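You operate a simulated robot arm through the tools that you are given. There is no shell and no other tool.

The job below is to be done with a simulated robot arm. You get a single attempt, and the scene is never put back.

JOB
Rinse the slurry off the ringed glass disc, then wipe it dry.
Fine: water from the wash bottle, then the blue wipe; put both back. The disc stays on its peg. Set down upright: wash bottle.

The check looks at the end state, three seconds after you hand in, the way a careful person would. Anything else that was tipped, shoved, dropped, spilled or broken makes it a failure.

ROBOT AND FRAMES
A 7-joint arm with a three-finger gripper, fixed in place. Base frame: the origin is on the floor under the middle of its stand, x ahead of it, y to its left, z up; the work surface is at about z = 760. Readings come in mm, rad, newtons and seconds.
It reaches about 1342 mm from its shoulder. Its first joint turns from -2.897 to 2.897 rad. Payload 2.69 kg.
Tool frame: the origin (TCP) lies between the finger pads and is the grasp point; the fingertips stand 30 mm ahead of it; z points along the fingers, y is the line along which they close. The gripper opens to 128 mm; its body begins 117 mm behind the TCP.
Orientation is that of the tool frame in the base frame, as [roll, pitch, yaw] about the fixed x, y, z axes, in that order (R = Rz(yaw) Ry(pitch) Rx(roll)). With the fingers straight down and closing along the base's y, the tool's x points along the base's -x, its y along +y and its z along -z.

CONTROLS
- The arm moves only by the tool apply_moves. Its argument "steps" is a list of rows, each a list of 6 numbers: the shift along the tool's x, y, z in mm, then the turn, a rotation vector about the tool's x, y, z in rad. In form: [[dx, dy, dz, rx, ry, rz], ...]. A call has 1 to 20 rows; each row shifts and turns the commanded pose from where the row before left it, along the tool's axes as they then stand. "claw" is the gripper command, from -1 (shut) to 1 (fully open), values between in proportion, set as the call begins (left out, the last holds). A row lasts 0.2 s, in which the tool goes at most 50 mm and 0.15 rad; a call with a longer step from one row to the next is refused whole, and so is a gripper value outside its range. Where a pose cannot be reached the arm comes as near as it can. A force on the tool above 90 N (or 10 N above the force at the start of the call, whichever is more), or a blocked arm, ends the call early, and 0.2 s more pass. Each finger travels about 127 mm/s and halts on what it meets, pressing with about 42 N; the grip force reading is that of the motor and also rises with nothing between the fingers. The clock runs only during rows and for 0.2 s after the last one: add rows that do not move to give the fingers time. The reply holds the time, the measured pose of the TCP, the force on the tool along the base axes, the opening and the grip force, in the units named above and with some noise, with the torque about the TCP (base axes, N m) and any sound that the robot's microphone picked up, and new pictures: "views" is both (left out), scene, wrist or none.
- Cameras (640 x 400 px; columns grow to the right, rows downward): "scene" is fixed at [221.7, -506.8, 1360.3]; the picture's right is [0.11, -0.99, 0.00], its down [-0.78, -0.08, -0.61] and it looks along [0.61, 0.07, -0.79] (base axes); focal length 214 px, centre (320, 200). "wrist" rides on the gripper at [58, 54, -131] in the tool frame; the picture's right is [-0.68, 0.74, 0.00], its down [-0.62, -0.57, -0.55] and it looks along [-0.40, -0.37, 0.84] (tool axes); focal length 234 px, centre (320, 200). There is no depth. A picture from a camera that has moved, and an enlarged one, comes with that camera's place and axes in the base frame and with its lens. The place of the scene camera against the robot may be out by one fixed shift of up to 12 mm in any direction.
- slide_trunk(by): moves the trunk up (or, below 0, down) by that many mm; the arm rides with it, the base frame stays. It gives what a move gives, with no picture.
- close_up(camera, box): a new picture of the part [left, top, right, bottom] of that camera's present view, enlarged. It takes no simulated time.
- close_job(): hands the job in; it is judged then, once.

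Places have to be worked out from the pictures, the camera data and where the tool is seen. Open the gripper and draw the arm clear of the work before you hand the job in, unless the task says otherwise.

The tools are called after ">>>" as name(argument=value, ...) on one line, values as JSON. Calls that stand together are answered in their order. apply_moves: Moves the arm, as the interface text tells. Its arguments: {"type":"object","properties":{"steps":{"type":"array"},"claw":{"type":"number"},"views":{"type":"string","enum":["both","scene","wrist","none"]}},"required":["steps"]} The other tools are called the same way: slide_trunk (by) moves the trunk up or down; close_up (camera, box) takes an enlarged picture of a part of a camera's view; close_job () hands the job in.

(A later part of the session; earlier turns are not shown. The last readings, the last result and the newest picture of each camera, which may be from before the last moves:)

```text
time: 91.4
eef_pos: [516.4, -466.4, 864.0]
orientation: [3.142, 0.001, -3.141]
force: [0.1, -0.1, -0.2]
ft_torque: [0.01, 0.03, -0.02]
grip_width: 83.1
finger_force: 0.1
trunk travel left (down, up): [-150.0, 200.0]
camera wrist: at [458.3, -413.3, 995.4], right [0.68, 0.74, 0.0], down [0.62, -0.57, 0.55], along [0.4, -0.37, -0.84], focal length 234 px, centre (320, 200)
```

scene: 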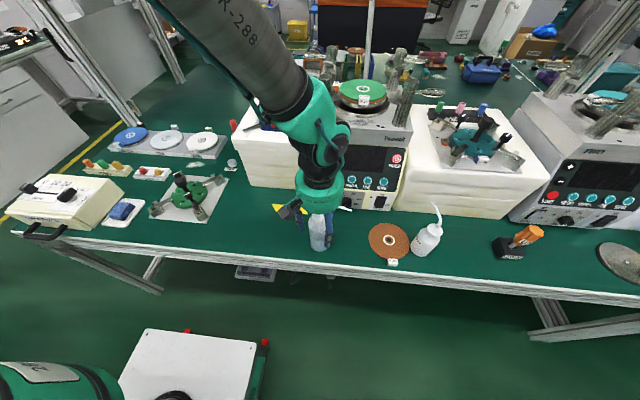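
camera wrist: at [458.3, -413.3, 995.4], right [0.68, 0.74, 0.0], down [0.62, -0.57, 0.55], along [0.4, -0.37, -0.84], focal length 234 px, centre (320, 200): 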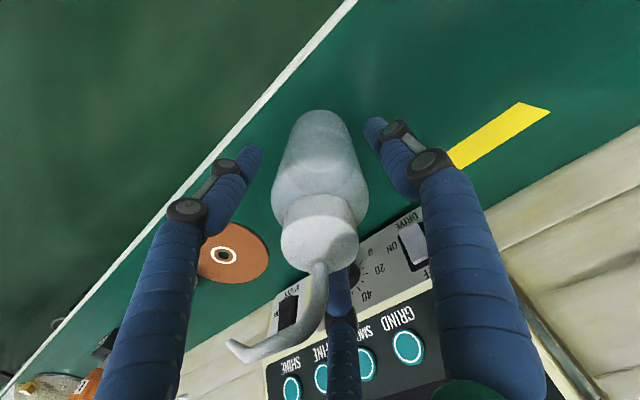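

Bottle stands on its own. I open fully and rise straight up clear of the spout.

>>> apply_moves(steps=[[0, 0, 0, 0, 0, 0], [0, 0, 0, 0, 0, 0], [0, 0, -10, 0, 0, 0], [0, 0, -25, 0, 0, 0], [0, 0, -40, 0, 0, 0], [0, 0, -45, 0, 0, 0], [0, 0, -45, 0, 0, 0], [0, 0, -35, 0, 0, 0], [0, 0, 0, 0, 0, 0]], claw=1, views="both")

>>> close_up(camera="scene", box=[290, 180, 470, 292])

>>> close_up(camera="scene", box=[90, 180, 170, 240])

```text
time: 93.4
eef_pos: [516.1, -468.4, 1059.5]
orientation: [-3.141, -0.001, 3.141]
force: [-0.1, 1.1, -0.4]
ft_torque: [-0.04, -0.04, 0.01]
grip_width: 128.1
finger_force: 0.1
trunk travel left (down, up): [-150.0, 200.0]
camera wrist: at [457.7, -414.1, 1191.3], right [0.68, 0.74, 0.0], down [0.62, -0.57, 0.55], along [0.4, -0.37, -0.84], focal length 234 px, centre (320, 200)
```

scene: 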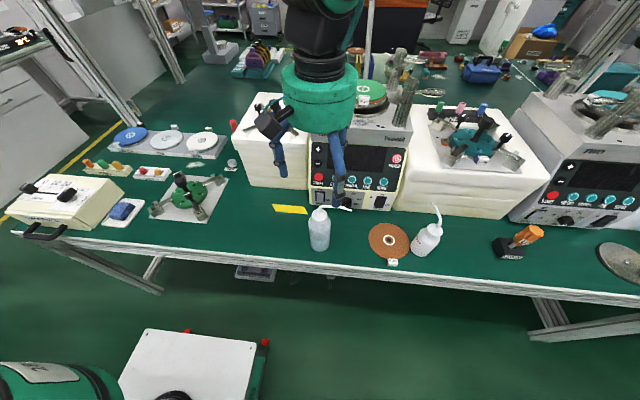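
wrist: 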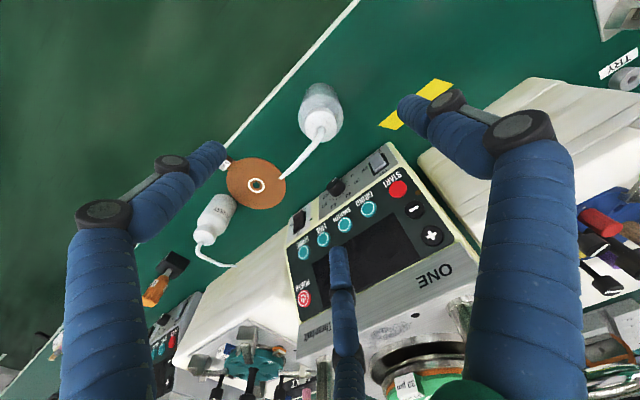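

```text
3.56 times, centred on (380, 236) of scene
camera zoom: at [221.7, -506.8, 1360.3], right [0.11, -0.99, 0.0], down [-0.78, -0.08, -0.61], along [0.61, 0.07, -0.79], focal length 763 px, centre (107, 72)
```

zoom: 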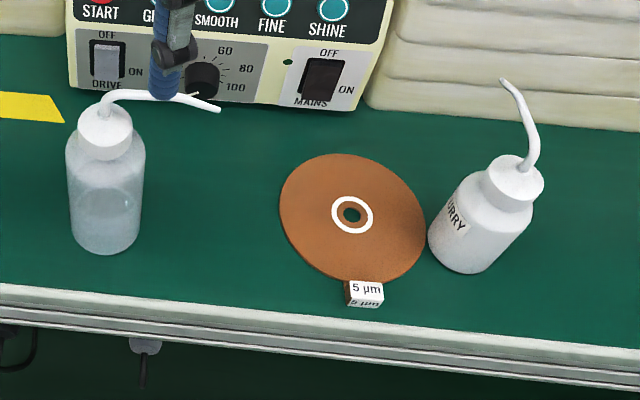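

```text
6.67 times, centred on (130, 210) of scene
camera zoom: at [221.7, -506.8, 1360.3], right [0.11, -0.99, 0.0], down [-0.78, -0.08, -0.61], along [0.61, 0.07, -0.79], focal length 1430 px, centre (1587, 133)
```

zoom: 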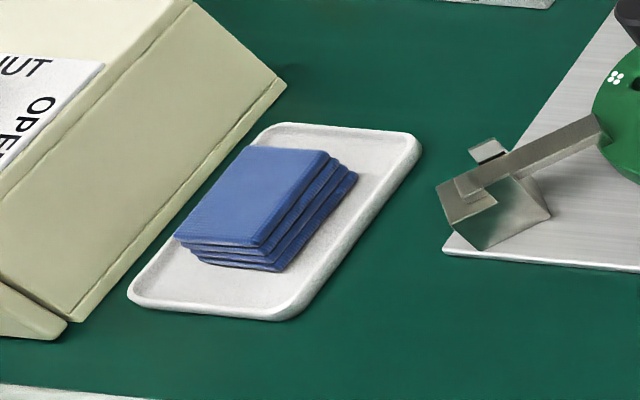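

The wash bottle is back upright on its spot. The blue wipe is a folded pad about 55 × 44 mm on the white tray near (550, 196). I move over to it at safe height for a close view.

>>> apply_moves(steps=[[-1, 20, 0, 0, 0, 0], [-2, 36, 0, 0, 0, 0], [-2, 44, 0, 0, 0, 0], [-2, 44, 0, 0, 0, 0], [-2, 44, 0, 0, 0, 0], [-2, 44, 0, 0, 0, 0], [-2, 44, 0, 0, 0, 0], [-2, 44, 0, 0, 0, 0], [-2, 44, 0, 0, 0, 0], [-2, 44, 0, 0, 0, 0], [-2, 44, 0, 0, 0, 0], [-2, 44, 0, 0, 0, 0], [-2, 44, 0, 0, 0, 0], [-2, 44, 0, 0, 0, 0], [-3, 40, 0, 0, 0, 0], [-2, 26, 0, 0, 0, 0], [-2, 14, 0, 0, 0, 0], [0, 0, 0, 0, 0, 0]], claw=1, views="both")

```text
time: 97.2
eef_pos: [552.6, 199.1, 1065.0]
orientation: [-3.141, 0.001, 3.142]
force: [0.0, -0.5, -0.8]
ft_torque: [-0.01, -0.02, -0.02]
grip_width: 127.8
finger_force: 0.0
trunk travel left (down, up): [-150.0, 200.0]
camera wrist: at [493.4, 252.1, 1195.8], right [0.68, 0.74, 0.0], down [0.62, -0.57, 0.55], along [0.4, -0.37, -0.84], focal length 234 px, centre (320, 200)
```

scene: 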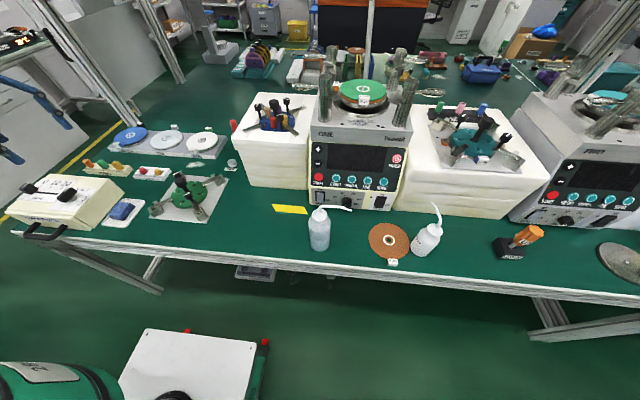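
wrist: 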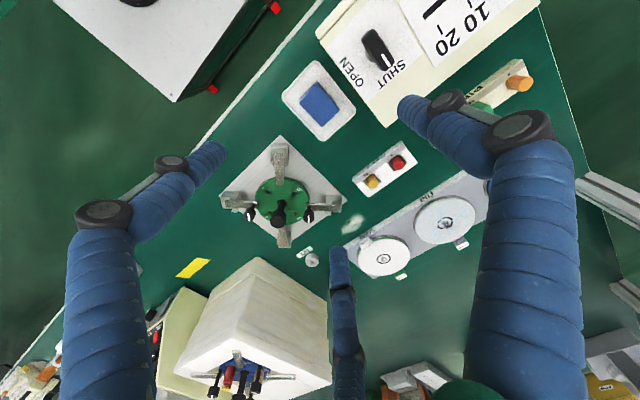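

>>> close_up(camera="wrist", box=[270, 50, 370, 150])

>>> close_up(camera="wrist", box=[350, 180, 490, 290])

>>> close_up(camera="scene", box=[300, 190, 360, 260])

```text
4.00 times, centred on (320, 100) of wrist
camera zoom: at [493.4, 252.1, 1195.8], right [0.68, 0.74, 0.0], down [0.62, -0.57, 0.55], along [0.4, -0.37, -0.84], focal length 937 px, centre (320, 600)
```

zoom: 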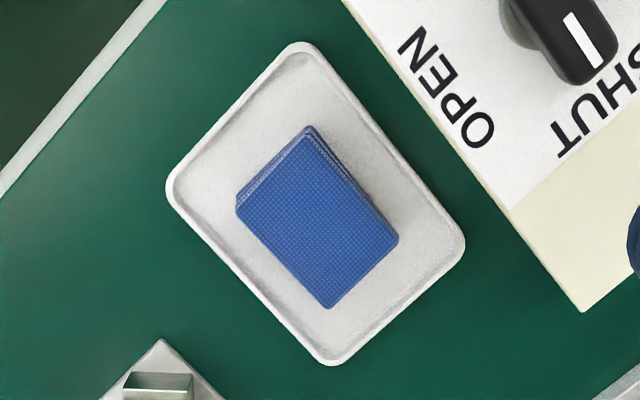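

```text
3.64 times, centred on (420, 235) of wrist
camera zoom: at [493.4, 252.1, 1195.8], right [0.68, 0.74, 0.0], down [0.62, -0.57, 0.55], along [0.4, -0.37, -0.84], focal length 852 px, centre (-44, 73)
```

zoom: 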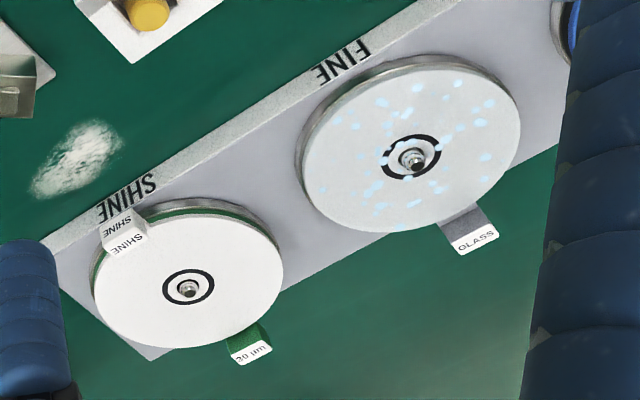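

```text
5.71 times, centred on (330, 225) of scene
camera zoom: at [221.7, -506.8, 1360.3], right [0.11, -0.99, 0.0], down [-0.78, -0.08, -0.61], along [0.61, 0.07, -0.79], focal length 1226 px, centre (263, 57)
```

zoom: 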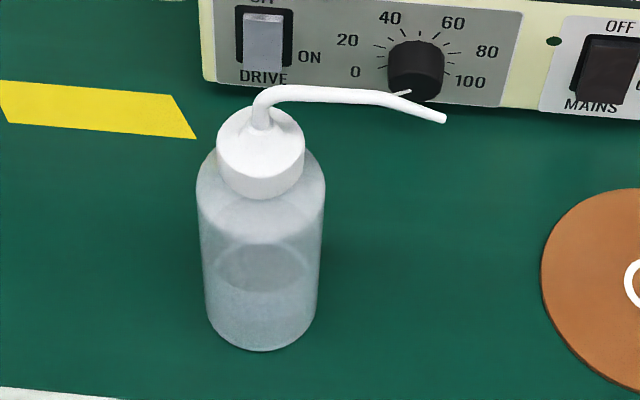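

The bottle's water level has dropped, so water was really dispensed. The wipe block is x 522–580, y 176–218, top z≈784. The SPARES box wall is close on the +y side, so I rotate the hand 180° to put the single thumb on the −y side for the grasp.

>>> apply_moves(steps=[[0, 0, 0, 0, 0, 0.1], [0, 0, 0, 0, 0, 0.145], [0, 0, 0, 0, 0, 0.145], [0, 0, 0, 0, 0, 0.145], [0, 0, 0, 0, 0, 0.145], [0, 0, 0, 0, 0, 0.145], [0, 0, 0, 0, 0, 0.145], [0, 0, 0, 0, 0, 0.145], [0, 0, 0, 0, 0, 0.145], [0, 0, 0, 0, 0, 0.145], [0, 0, 0, 0, 0, 0.145], [0, 0, 0, 0, 0, 0]], claw=1, views="none")

>>> apply_moves(steps=[[0, 0, 0, 0, 0, 0.145], [0, 0, 0, 0, 0, 0.145], [0, 0, 0, 0, 0, 0.145], [0, 0, 0, 0, 0, 0.145], [0, 0, 0, 0, 0, 0.145], [0, 0, 0, 0, 0, 0.145], [0, 0, 0, 0, 0, 0.145], [0, 0, 0, 0, 0, 0.145], [0, 0, 0, 0, 0, 0.145], [0, 0, 0, 0, 0, 0.145], [0, 0, 0, 0, 0, 0.1416], [0, 0, 0, 0, 0, 0]], claw=1, views="both")

```text
time: 99.8
eef_pos: [552.3, 197.3, 1063.3]
orientation: [3.141, -0.001, 1.589]
force: [0.0, -0.5, 0.7]
ft_torque: [-0.03, 0.0, 0.02]
grip_width: 127.9
finger_force: 0.0
trunk travel left (down, up): [-150.0, 200.0]
```

```text
time: 102.4
eef_pos: [559.2, 179.6, 1068.7]
orientation: [-3.106, -0.003, 0.395]
force: [-0.8, 0.3, 0.3]
ft_torque: [0.02, -0.02, -0.03]
grip_width: 128.1
finger_force: 0.0
out of reach, approached as far as the arm can: row 8, 9, 10, 11
trunk travel left (down, up): [-150.0, 200.0]
camera wrist: at [634.3, 147.6, 1199.0], right [-0.34, -0.94, -0.03], down [-0.78, 0.27, 0.57], along [-0.52, 0.22, -0.82], focal length 234 px, centre (320, 200)
```

scene: 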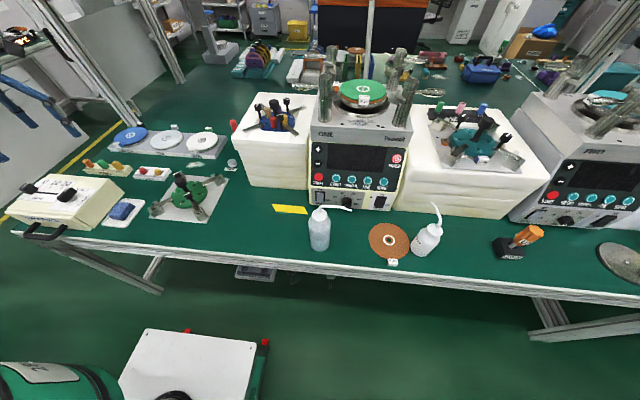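
wrist: 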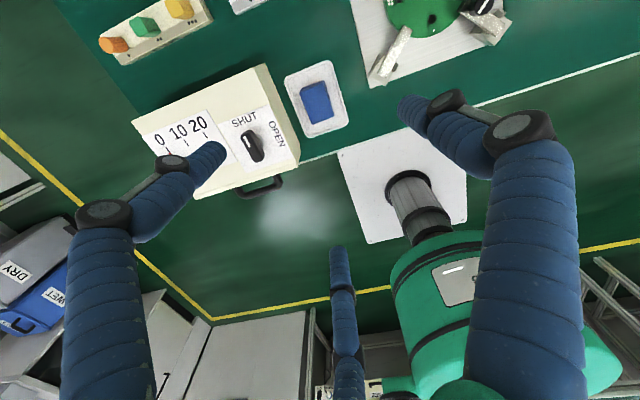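

The wrist joint limits that rotation, but the gripper has three-fold symmetry, so turning to yaw ≈2.094 gives the same finger layout (one finger on −y, two at the +y corners). I turn back to that.

>>> apply_moves(steps=[[0, 0, 0, 0, 0, -0.14], [0, 0, 0, 0, 0, -0.14], [0, 0, 0, 0, 0, -0.14], [0, 0, 0, 0, 0, -0.14], [0, 0, 0, 0, 0, -0.14], [0, 0, 0, 0, 0, -0.14], [0, 0, 0, 0, 0, -0.14], [0, 0, 0, 0, 0, -0.14], [0, 0, 0, 0, 0, -0.14], [0, 0, 0, 0, 0, -0.14], [0, 0, 0, 0, 0, -0.14], [0, 0, 0, 0, 0, -0.14], [0, 0, 0, 0, 0, -0.14], [0, 0, 0, 0, 0, -0.14], [0, 0, 0, 0, 0, -0.134], [0, 0, 0, 0, 0, 0]], claw=1, views="both")

```text
time: 105.8
eef_pos: [559.3, 180.9, 1070.0]
orientation: [3.121, -0.03, 2.491]
force: [-0.9, 0.4, 0.2]
ft_torque: [-0.01, 0.04, -0.01]
grip_width: 128.2
finger_force: 0.1
trunk travel left (down, up): [-150.0, 200.0]
camera wrist: at [546.5, 253.8, 1203.7], right [0.98, 0.17, 0.0], down [0.15, -0.84, 0.52], along [0.09, -0.51, -0.86], focal length 234 px, centre (320, 200)
```

scene: 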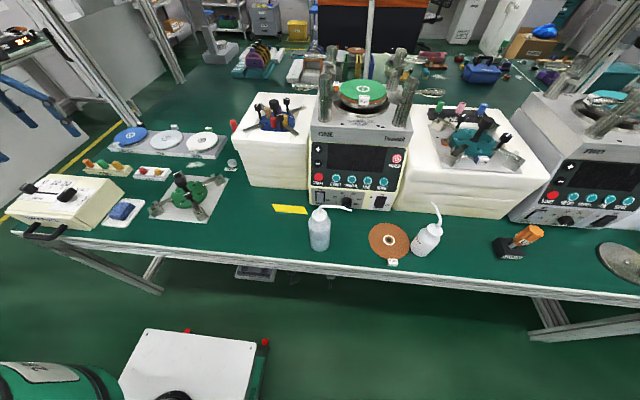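
wrist: 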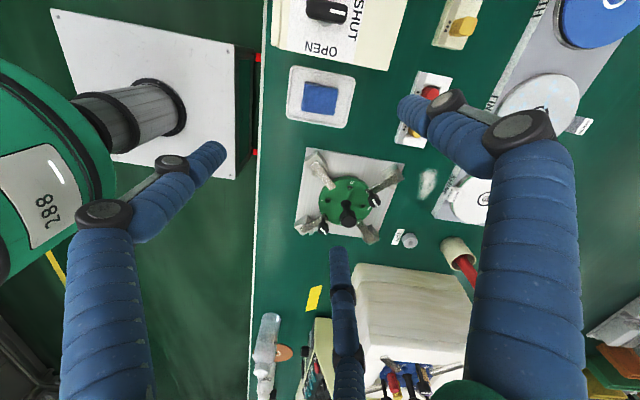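

Orientation is slightly off after the limit, so I correct the small tilt, turn to yaw 2.094 and centre at (551, 206), partly closing to 84 mm opening.

>>> apply_moves(steps=[[0, 0, 0, 0.0206, 0, 0], [0, 0, 0, 0, -0.03, 0], [0, 0, 0, 0, 0, 0.132], [0, 0, 0, 0, 0, 0.132], [0, 0, 0, 0, 0, 0.133], [13, 2.7, 0, 0, 0, 0], [12.9, 2.7, 0, 0, 0, 0], [0, 0, 0, 0, 0, 0]], claw=0.31, views="wrist")

```text
time: 107.6
eef_pos: [551.3, 205.9, 1068.9]
orientation: [-3.142, 0.0, 2.091]
force: [0.7, 0.1, 0.8]
ft_torque: [0.02, -0.02, -0.01]
grip_width: 83.7
finger_force: 0.0
trunk travel left (down, up): [-150.0, 200.0]
camera wrist: at [567.7, 282.5, 1200.2], right [0.98, -0.22, 0.0], down [-0.18, -0.82, 0.55], along [-0.12, -0.53, -0.84], focal length 234 px, centre (320, 200)
```

wrist: 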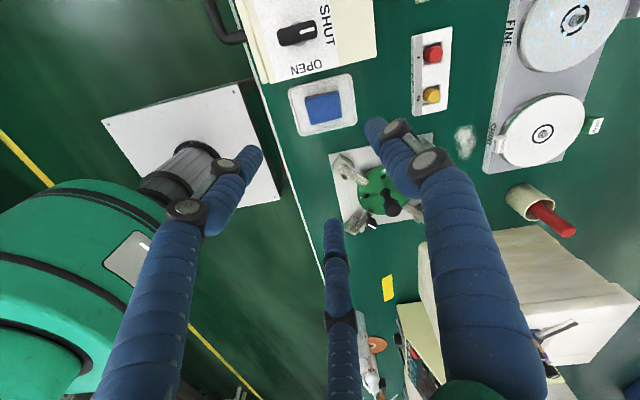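

Pose good. Descending toward the wipe, stopping at z≈850 to check alignment.

>>> apply_moves(steps=[[0, 0, 25, 0, 0, 0], [0, 0, 40, 0, 0, 0], [0, 0, 45, 0, 0, 0], [0, 0, 45, 0, 0, 0], [0, 0, 35, 0, 0, 0], [0, 0, 20, 0, 0, 0], [0, 0, 8, 0, 0, 0], [0, 0, 0, 0, 0, 0]], claw=0.31, views="both")

>>> close_up(camera="wrist", box=[220, 60, 440, 260])

>>> close_up(camera="scene", box=[40, 120, 200, 250])

```text
time: 109.4
eef_pos: [552.2, 205.8, 849.3]
orientation: [3.141, -0.001, 2.092]
force: [0.3, -0.2, 0.8]
ft_torque: [0.0, 0.0, 0.0]
grip_width: 83.9
finger_force: 0.0
trunk travel left (down, up): [-150.0, 200.0]
camera wrist: at [567.9, 283.8, 981.0], right [0.98, -0.22, 0.0], down [-0.18, -0.82, 0.55], along [-0.12, -0.53, -0.84], focal length 234 px, centre (320, 200)
```

scene: 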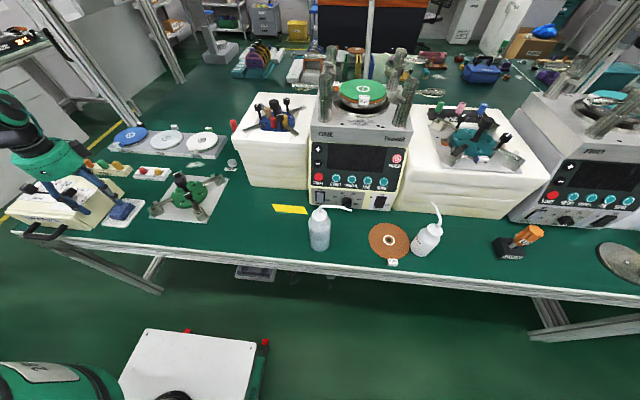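
wrist: 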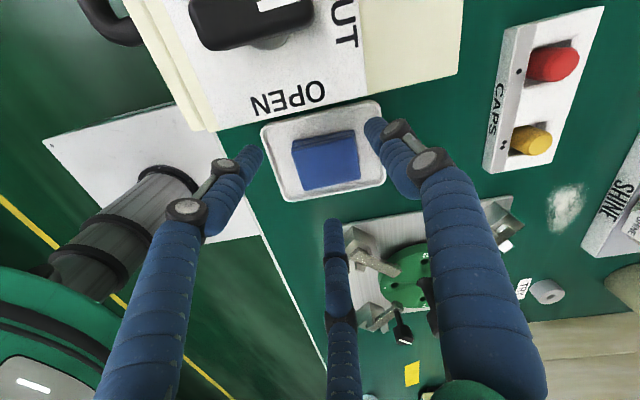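

```text
2.00 times, centred on (330, 160) of wrist
camera zoom: at [567.9, 283.8, 981.0], right [0.98, -0.22, 0.0], down [-0.18, -0.82, 0.55], along [-0.12, -0.53, -0.84], focal length 468 px, centre (300, 280)
```

zoom: 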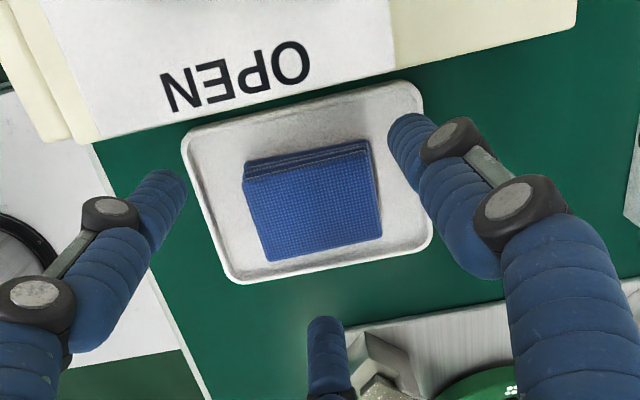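

```text
3.08 times, centred on (120, 185) of scene
camera zoom: at [221.7, -506.8, 1360.3], right [0.11, -0.99, 0.0], down [-0.78, -0.08, -0.61], along [0.61, 0.07, -0.79], focal length 660 px, centre (935, 246)
```

zoom: 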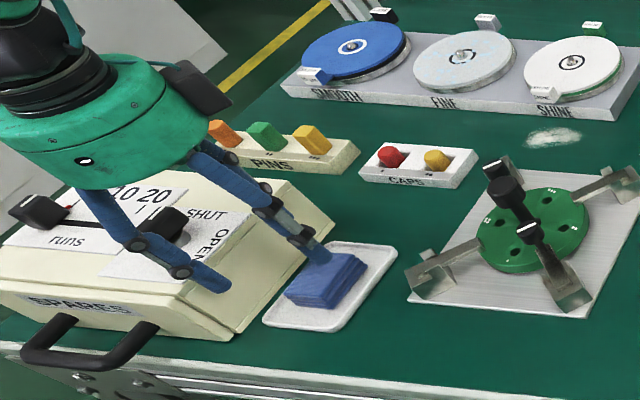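

Wipe centre refined to about (554, 196). I shift 2 mm, and descend to z≈806 so the fingertips sit about 10 mm above the pad's base, clear of the tray rim.

>>> apply_moves(steps=[[-1, 1.7, 10, 0, 0, 0], [0, 0, 12, 0, 0, 0], [0, 0, 10, 0, 0, 0], [0, 0, 7, 0, 0, 0], [0, 0, 4, 0, 0, 0], [0, 0, 0, 0, 0, 0]], claw=0.31, views="both")

>>> close_up(camera="wrist", box=[220, 60, 440, 260])

>>> close_up(camera="scene", box=[40, 150, 180, 250])

```text
time: 110.8
eef_pos: [553.7, 206.2, 808.2]
orientation: [-3.141, 0.001, 2.09]
force: [0.0, 0.9, 0.1]
ft_torque: [-0.02, -0.01, -0.01]
grip_width: 83.6
finger_force: 0.0
trunk travel left (down, up): [-150.0, 200.0]
camera wrist: at [571.2, 283.1, 940.0], right [0.98, -0.22, 0.0], down [-0.18, -0.82, 0.55], along [-0.12, -0.53, -0.84], focal length 234 px, centre (320, 200)
```

scene: 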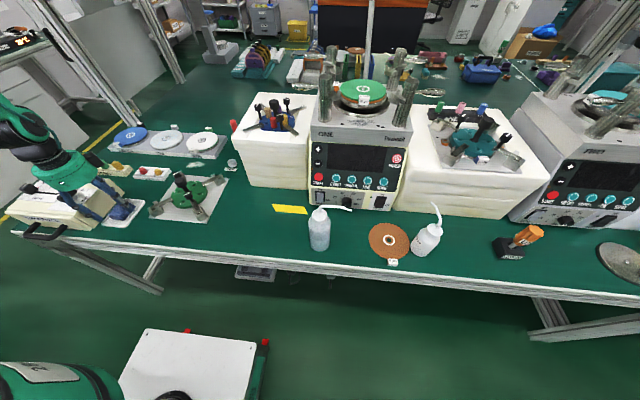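
wrist: 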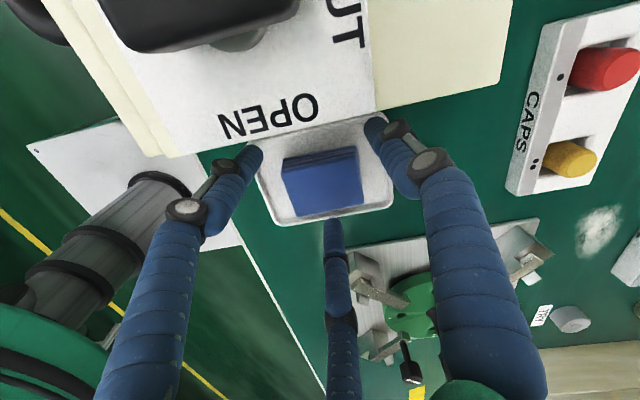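

```text
2.00 times, centred on (330, 160) of wrist
camera zoom: at [571.2, 283.1, 940.0], right [0.98, -0.22, 0.0], down [-0.18, -0.82, 0.55], along [-0.12, -0.53, -0.84], focal length 468 px, centre (300, 280)
```

zoom: 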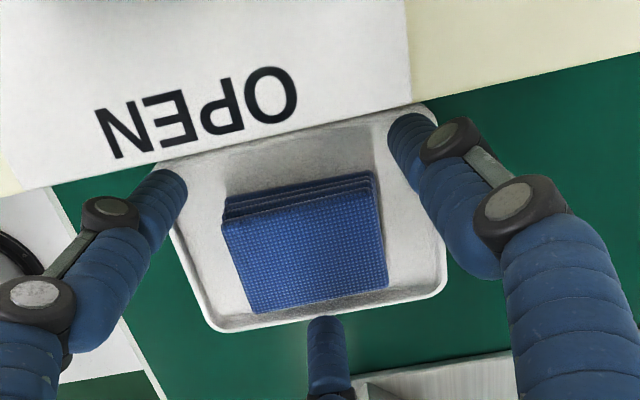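

```text
4.00 times, centred on (110, 200) of scene
camera zoom: at [221.7, -506.8, 1360.3], right [0.11, -0.99, 0.0], down [-0.78, -0.08, -0.61], along [0.61, 0.07, -0.79], focal length 858 px, centre (1160, 200)
```

zoom: 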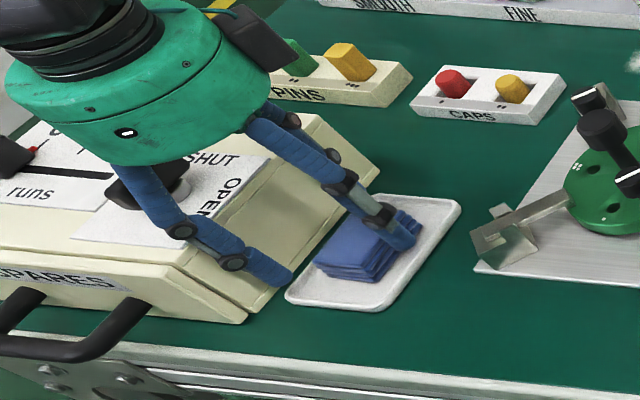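

Aligned well. Lowering 3 mm more and closing gradually.

>>> apply_moves(steps=[[0, 0, 3, 0, 0, 0], [0, 0, 0, 0, 0, 0]], claw=0.31, views="none")

>>> apply_moves(steps=[[0, 0, 0, 0, 0, 0], [0, 0, 0, 0, 0, 0], [0, 0, 0, 0, 0, 0]], claw=0.05, views="none")

>>> apply_moves(steps=[[0, 0, 0, 0, 0, 0], [0, 0, 0, 0, 0, 0]], claw=-0.05, views="both")

>>> close_up(camera="wrist", box=[220, 60, 440, 260])

```text
time: 111.4
eef_pos: [554.6, 205.4, 804.8]
orientation: [-3.141, 0.001, 2.09]
force: [0.0, -0.4, -0.3]
ft_torque: [0.01, 0.0, 0.0]
grip_width: 83.6
finger_force: 0.0
trunk travel left (down, up): [-150.0, 200.0]
```

```text
time: 112.2
eef_pos: [554.3, 205.2, 805.4]
orientation: [3.142, 0.0, 2.09]
force: [-0.1, -0.6, -1.2]
ft_torque: [0.0, -0.01, 0.0]
grip_width: 67.4
finger_force: 0.0
trunk travel left (down, up): [-150.0, 200.0]
```

```text
time: 112.8
eef_pos: [554.1, 204.8, 805.6]
orientation: [3.139, -0.001, 2.092]
force: [-0.4, 0.4, -0.5]
ft_torque: [0.0, 0.0, 0.02]
grip_width: 61.8
finger_force: 0.5
trunk travel left (down, up): [-150.0, 200.0]
camera wrist: at [571.3, 282.9, 937.1], right [0.98, -0.22, 0.0], down [-0.18, -0.82, 0.55], along [-0.12, -0.53, -0.84], focal length 234 px, centre (320, 200)
```

scene: 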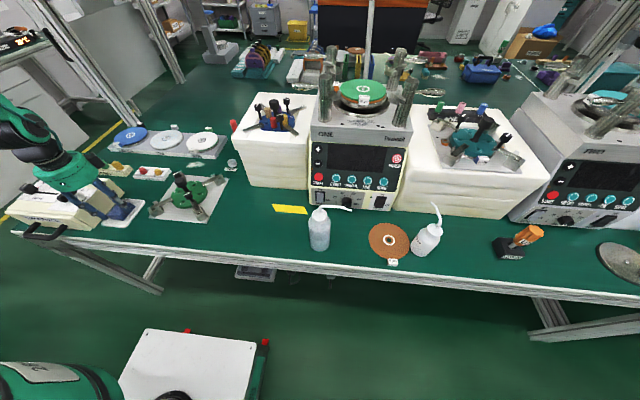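
wrist: 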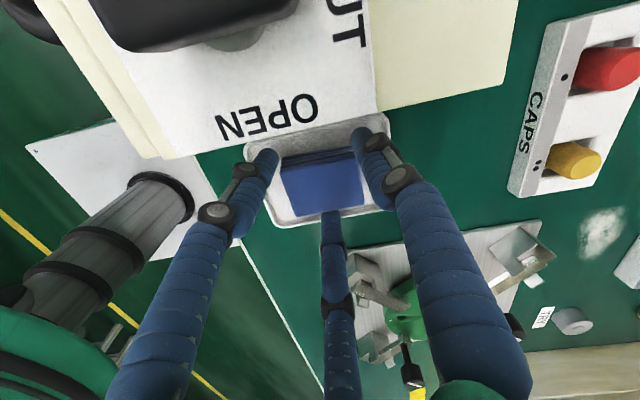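

```text
2.00 times, centred on (330, 160) of wrist
camera zoom: at [571.3, 282.9, 937.1], right [0.98, -0.22, 0.0], down [-0.18, -0.82, 0.55], along [-0.12, -0.53, -0.84], focal length 468 px, centre (300, 280)
```

zoom: 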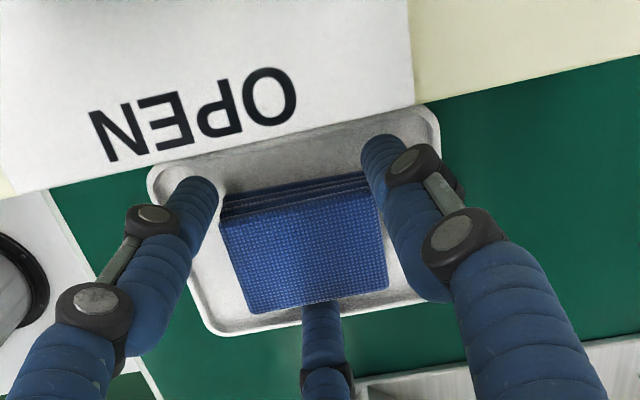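

Fingers are about to touch. Closing further in steps.

>>> apply_moves(steps=[[0, 0, 0, 0, 0, 0], [0, 0, 0, 0, 0, 0]], claw=-0.12, views="none")

>>> apply_moves(steps=[[0, 0, 0, 0, 0, 0], [0, 0, 0, 0, 0, 0]], claw=-0.2, views="none")

>>> apply_moves(steps=[[0, 0, 0, 0, 0, 0], [0, 0, 0, 0, 0, 0]], claw=-0.28, views="wrist")

>>> close_up(camera="wrist", box=[220, 60, 440, 260])

```text
time: 113.4
eef_pos: [554.1, 205.3, 804.9]
orientation: [3.141, 0.0, 2.093]
force: [-0.2, -0.7, 2.7]
ft_torque: [-0.1, -0.01, 0.01]
grip_width: 60.0
finger_force: 41.9
trunk travel left (down, up): [-150.0, 200.0]
```

```text
time: 114.0
eef_pos: [554.4, 205.9, 804.7]
orientation: [3.14, 0.0, 2.091]
force: [0.6, 1.0, 2.2]
ft_torque: [0.02, 0.0, 0.04]
grip_width: 59.8
finger_force: 41.7
trunk travel left (down, up): [-150.0, 200.0]
```

```text
time: 114.6
eef_pos: [554.3, 207.0, 805.9]
orientation: [3.14, 0.001, 2.091]
force: [1.0, 0.6, 3.0]
ft_torque: [0.0, 0.0, 0.05]
grip_width: 59.6
finger_force: 42.3
trunk travel left (down, up): [-150.0, 200.0]
camera wrist: at [571.3, 282.9, 937.2], right [0.98, -0.22, 0.0], down [-0.18, -0.82, 0.55], along [-0.12, -0.53, -0.84], focal length 234 px, centre (320, 200)
```

wrist: 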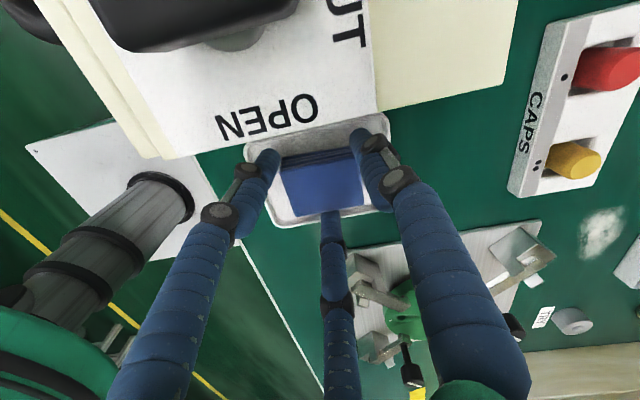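

```text
2.00 times, centred on (330, 160) of wrist
camera zoom: at [571.3, 282.9, 937.2], right [0.98, -0.22, 0.0], down [-0.18, -0.82, 0.55], along [-0.12, -0.53, -0.84], focal length 468 px, centre (300, 280)
```

zoom: 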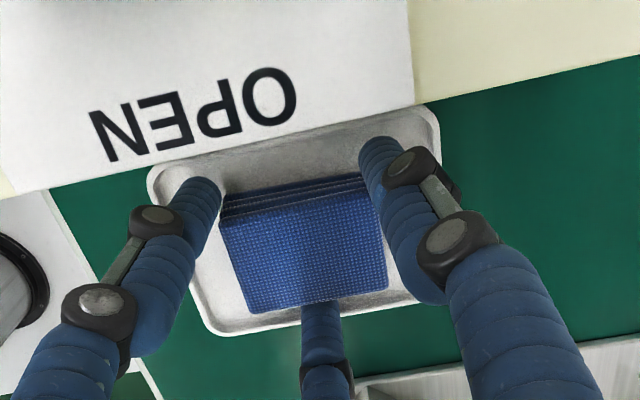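

Gripped at 59.7 mm, as predicted. I lift gently 30 mm and check whether the pad comes as one.

>>> apply_moves(steps=[[0, 0, -4, 0, 0, 0], [0, 0, -8, 0, 0, 0], [0, 0, -12, 0, 0, 0], [0, 0, -12, 0, 0, 0], [0, 0, 0, 0, 0, 0]], claw=-0.28, views="both")

>>> close_up(camera="scene", box=[60, 160, 180, 240])

>>> close_up(camera="wrist", box=[220, 60, 440, 260])

```text
time: 115.8
eef_pos: [553.5, 204.1, 842.9]
orientation: [3.141, 0.0, 2.091]
force: [0.0, 0.4, -1.4]
ft_torque: [-0.01, 0.01, -0.02]
grip_width: 59.8
finger_force: 42.3
trunk travel left (down, up): [-150.0, 200.0]
camera wrist: at [570.5, 282.7, 973.3], right [0.98, -0.22, 0.0], down [-0.18, -0.82, 0.55], along [-0.12, -0.53, -0.84], focal length 234 px, centre (320, 200)
```

scene: 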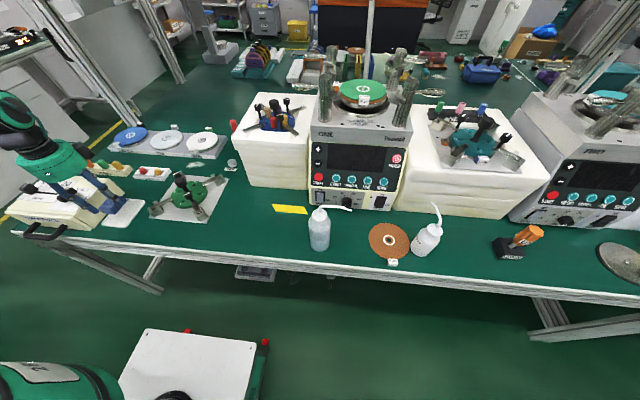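
wrist: 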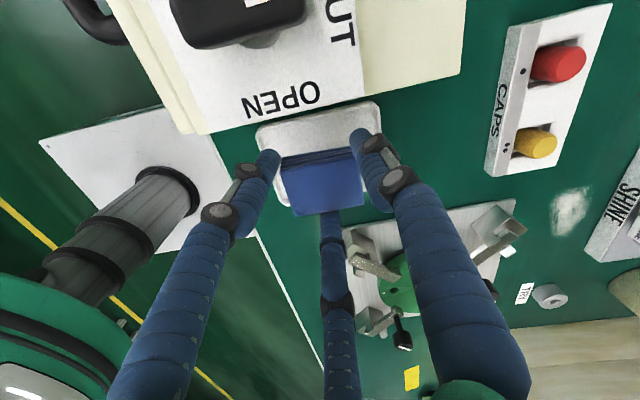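

```text
5.00 times, centred on (120, 200) of scene
camera zoom: at [221.7, -506.8, 1360.3], right [0.11, -0.99, 0.0], down [-0.78, -0.08, -0.61], along [0.61, 0.07, -0.79], focal length 1072 px, centre (1320, 200)
```

zoom: 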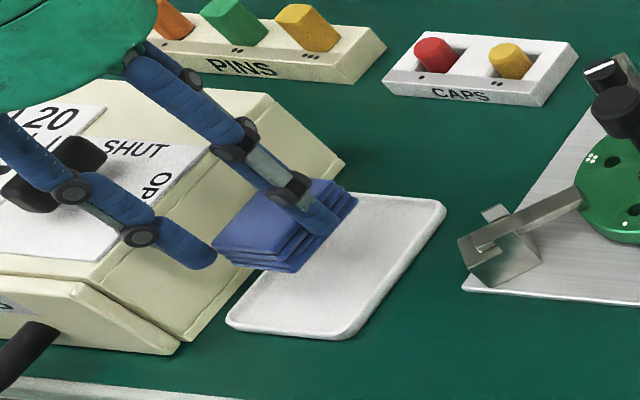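

```text
2.00 times, centred on (330, 160) of wrist
camera zoom: at [570.5, 282.7, 973.3], right [0.98, -0.22, 0.0], down [-0.18, -0.82, 0.55], along [-0.12, -0.53, -0.84], focal length 468 px, centre (300, 280)
```

zoom: 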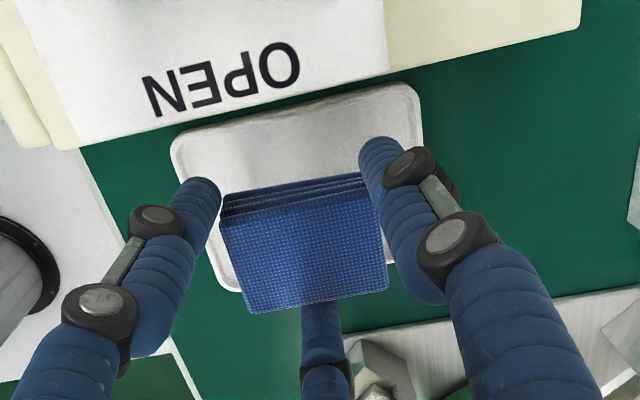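

The whole folded wipe came up as one piece. I raise to z≈1000 and carry it over the near (−x) side of the FINE disc.

>>> apply_moves(steps=[[0, 0, -20, 0, 0, 0], [0, 0, -40, 0, 0, 0], [0, 0, -45, 0, 0, 0], [0, 0, -35, 0, 0, 0], [0, 0, -17, 0, 0, 0], [-8, 18, 0, 0, 0, 0], [-14, 31, 0, 0, 0, 0], [-18, 41, 0, 0, 0, 0], [-18, 41, 0, 0, 0, 0], [-18, 41, 0, 0, 0, 0], [-18, 41, 0, 0, 0, 0], [-17, 38, 0, 0, 0, 0], [-12.3, 27, 0, 0, 0, 0], [-8, 16.7, 0, 0, 0, 0], [0, 0, 0, 0, 0, 0]], claw=-0.28, views="both")

>>> close_up(camera="wrist", box=[180, 40, 480, 280])

>>> close_up(camera="scene", box=[60, 0, 260, 180])

```text
time: 119.0
eef_pos: [874.7, 239.8, 1002.0]
orientation: [-3.141, -0.001, 2.093]
force: [0.1, 0.3, -0.4]
ft_torque: [0.02, 0.04, 0.02]
grip_width: 59.5
finger_force: 42.0
trunk travel left (down, up): [-150.0, 200.0]
camera wrist: at [891.4, 316.5, 1132.8], right [0.98, -0.22, 0.0], down [-0.18, -0.82, 0.55], along [-0.12, -0.53, -0.84], focal length 234 px, centre (320, 200)
```

scene: 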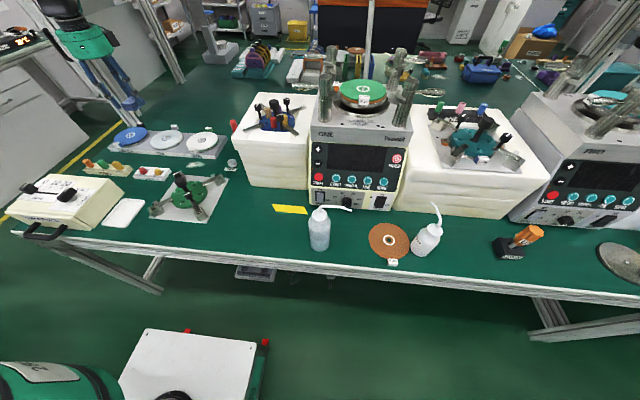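
wrist: 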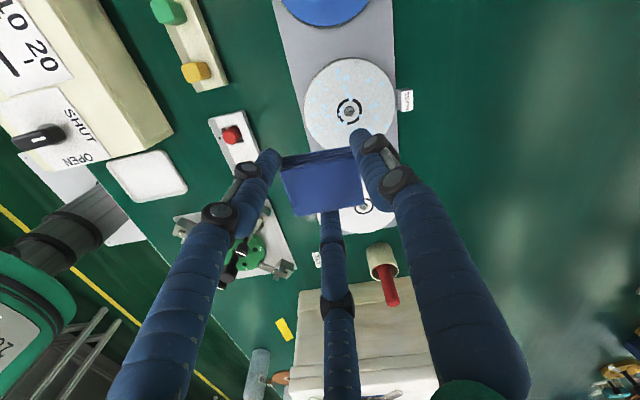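

```text
1.67 times, centred on (330, 160) of wrist
camera zoom: at [891.4, 316.5, 1132.8], right [0.98, -0.22, 0.0], down [-0.18, -0.82, 0.55], along [-0.12, -0.53, -0.84], focal length 390 px, centre (303, 267)
```

zoom: 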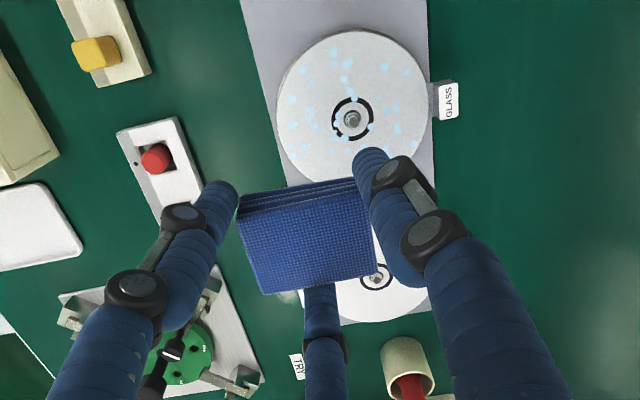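

```text
2.22 times, centred on (160, 90) of scene
camera zoom: at [221.7, -506.8, 1360.3], right [0.11, -0.99, 0.0], down [-0.78, -0.08, -0.61], along [0.61, 0.07, -0.79], focal length 477 px, centre (676, 444)
```

zoom: 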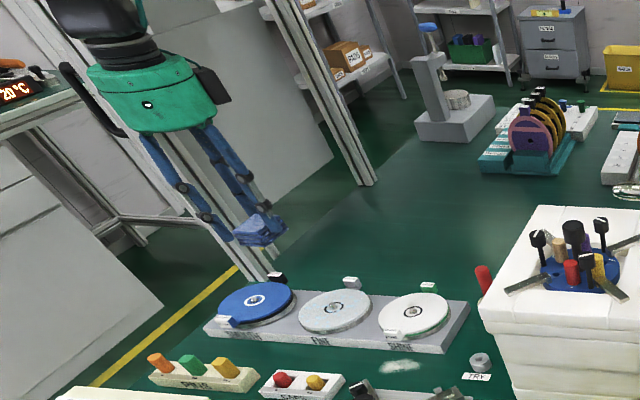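

The wipe is held flat and aligned with the base axes; disc centre ≈(912.5, 237), radius ≈62 mm. I descend on the near side (clear of the peg) to about 10 mm above the glass.

>>> apply_moves(steps=[[6.4, -0.6, 15, 0, 0, 0], [0, 0, 30, 0, 0, 0], [0, 0, 35, 0, 0, 0], [0, 0, 35, 0, 0, 0], [0, 0, 22, 0, 0, 0], [0, 0, 12, 0, 0, 0], [0, 0, 5, 0, 0, 0], [0, 0, 0, 0, 0, 0]], claw=-0.28, views="both")

>>> close_up(camera="scene", box=[120, 90, 220, 160])

>>> close_up(camera="wrist", box=[180, 40, 480, 280])

```text
time: 120.8
eef_pos: [870.4, 243.5, 843.5]
orientation: [3.14, 0.001, 2.09]
force: [-0.8, -0.7, 0.5]
ft_torque: [-0.02, 0.01, -0.02]
grip_width: 59.5
finger_force: 42.5
trunk travel left (down, up): [-150.0, 200.0]
camera wrist: at [888.2, 321.1, 975.6], right [0.98, -0.22, 0.0], down [-0.18, -0.82, 0.55], along [-0.12, -0.53, -0.84], focal length 234 px, centre (320, 200)
```

scene: 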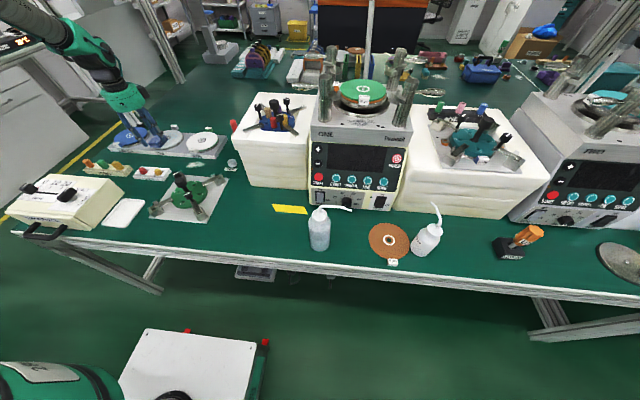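
wrist: 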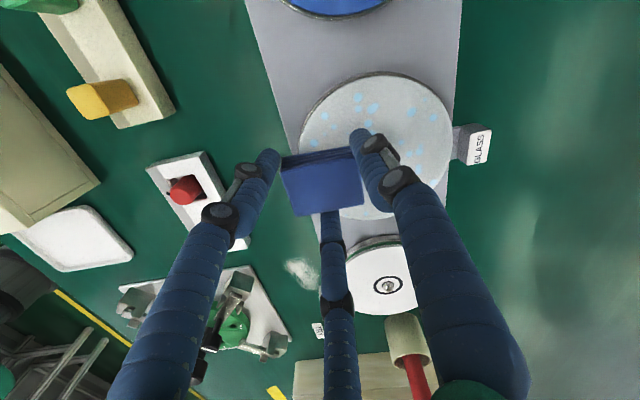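

```text
5.71 times, centred on (170, 125) of scene
camera zoom: at [221.7, -506.8, 1360.3], right [0.11, -0.99, 0.0], down [-0.78, -0.08, -0.61], along [0.61, 0.07, -0.79], focal length 1226 px, centre (1177, 629)
```

zoom: 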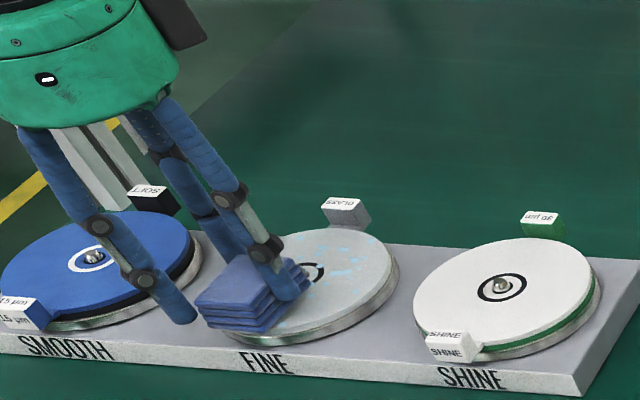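

```text
1.67 times, centred on (330, 160) of wrist
camera zoom: at [888.2, 321.1, 975.6], right [0.98, -0.22, 0.0], down [-0.18, -0.82, 0.55], along [-0.12, -0.53, -0.84], focal length 390 px, centre (303, 267)
```

zoom: 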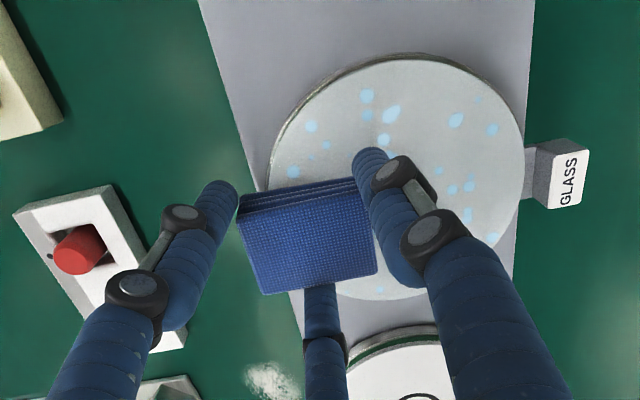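

About 5 mm to go. Lowering in small steps to light contact.

>>> apply_moves(steps=[[0, 0, 2, 0, 0, 0], [0, 0, 0, 0, 0, 0]], claw=-0.28, views="none")

>>> apply_moves(steps=[[0, 0, 1.5, 0, 0, 0], [0, 0, 0, 0, 0, 0]], claw=-0.28, views="none")

>>> apply_moves(steps=[[0, 0, 1.5, 0, 0, 0], [0, 0, 0, 0, 0, 0]], claw=-0.28, views="none")

```text
time: 121.4
eef_pos: [872.5, 243.7, 841.0]
orientation: [3.14, -0.001, 2.092]
force: [0.2, 0.8, 0.1]
ft_torque: [-0.02, 0.01, -0.01]
grip_width: 59.6
finger_force: 42.5
trunk travel left (down, up): [-150.0, 200.0]
```

```text
time: 122.0
eef_pos: [869.7, 245.4, 839.5]
orientation: [3.141, -0.001, 2.091]
force: [0.3, -0.4, -0.4]
ft_torque: [0.03, -0.03, 0.01]
grip_width: 59.1
finger_force: 42.0
trunk travel left (down, up): [-150.0, 200.0]
```

```text
time: 122.6
eef_pos: [870.3, 244.0, 839.8]
orientation: [3.141, -0.001, 2.091]
force: [-0.1, -0.7, -0.3]
ft_torque: [0.01, 0.02, -0.01]
grip_width: 59.1
finger_force: 41.7
trunk travel left (down, up): [-150.0, 200.0]
```

No contact yet; continuing.

>>> apply_moves(steps=[[0, 0, 1.5, 0, 0, 0], [0, 0, 0, 0, 0, 0]], claw=-0.28, views="none")

>>> apply_moves(steps=[[0, 0, 1.5, 0, 0, 0], [0, 0, 0, 0, 0, 0]], claw=-0.28, views="none")

>>> apply_moves(steps=[[0, 0, 1, 0, 0, 0], [0, 0, 0, 0, 0, 0]], claw=-0.28, views="both")

>>> close_up(camera="scene", box=[140, 110, 200, 155])

```text
time: 123.2
eef_pos: [871.8, 244.1, 839.7]
orientation: [3.139, 0.001, 2.09]
force: [0.5, -2.3, 6.7]
ft_torque: [-0.02, -0.08, -0.04]
grip_width: 59.3
finger_force: 41.8
trunk travel left (down, up): [-150.0, 200.0]
```

```text
time: 123.8
eef_pos: [869.8, 244.5, 840.4]
orientation: [3.14, 0.0, 2.091]
force: [-3.9, -0.8, 17.5]
ft_torque: [0.07, -0.09, 0.06]
grip_width: 59.4
finger_force: 41.8
trunk travel left (down, up): [-150.0, 200.0]
```

```text
time: 124.4
eef_pos: [870.3, 244.3, 838.4]
orientation: [3.138, 0.0, 2.094]
force: [-2.2, 3.7, 26.3]
ft_torque: [0.21, -0.17, 0.14]
grip_width: 59.4
finger_force: 42.1
trunk travel left (down, up): [-150.0, 200.0]
camera wrist: at [887.1, 321.5, 969.9], right [0.98, -0.22, 0.0], down [-0.19, -0.82, 0.55], along [-0.12, -0.53, -0.84], focal length 234 px, centre (320, 200)
```

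scene: 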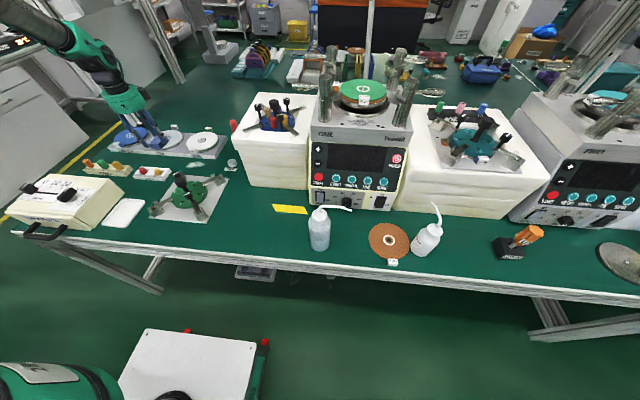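
wrist: 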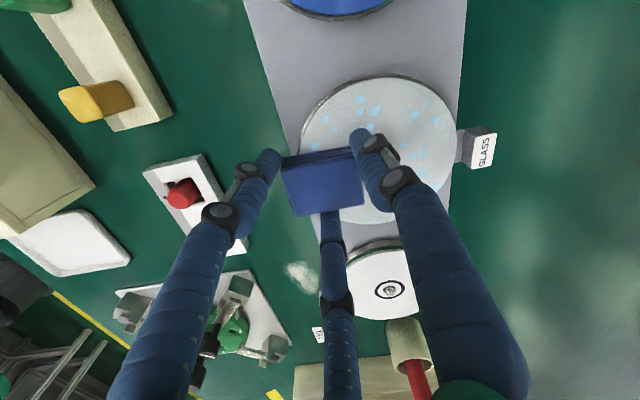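

```text
8.89 times, centred on (170, 132) of scene
camera zoom: at [221.7, -506.8, 1360.3], right [0.11, -0.99, 0.0], down [-0.78, -0.08, -0.61], along [0.61, 0.07, -0.79], focal length 1906 px, centre (1653, 800)
```

zoom: 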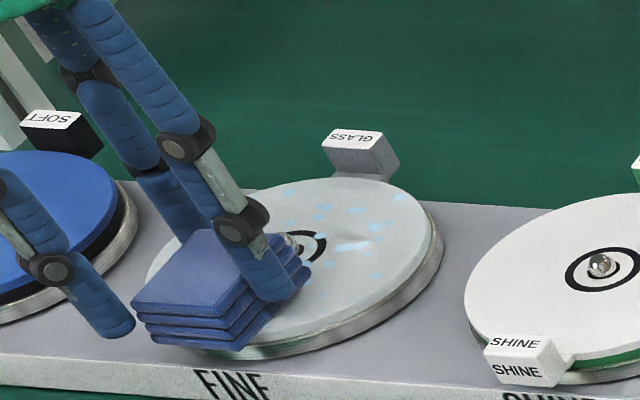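

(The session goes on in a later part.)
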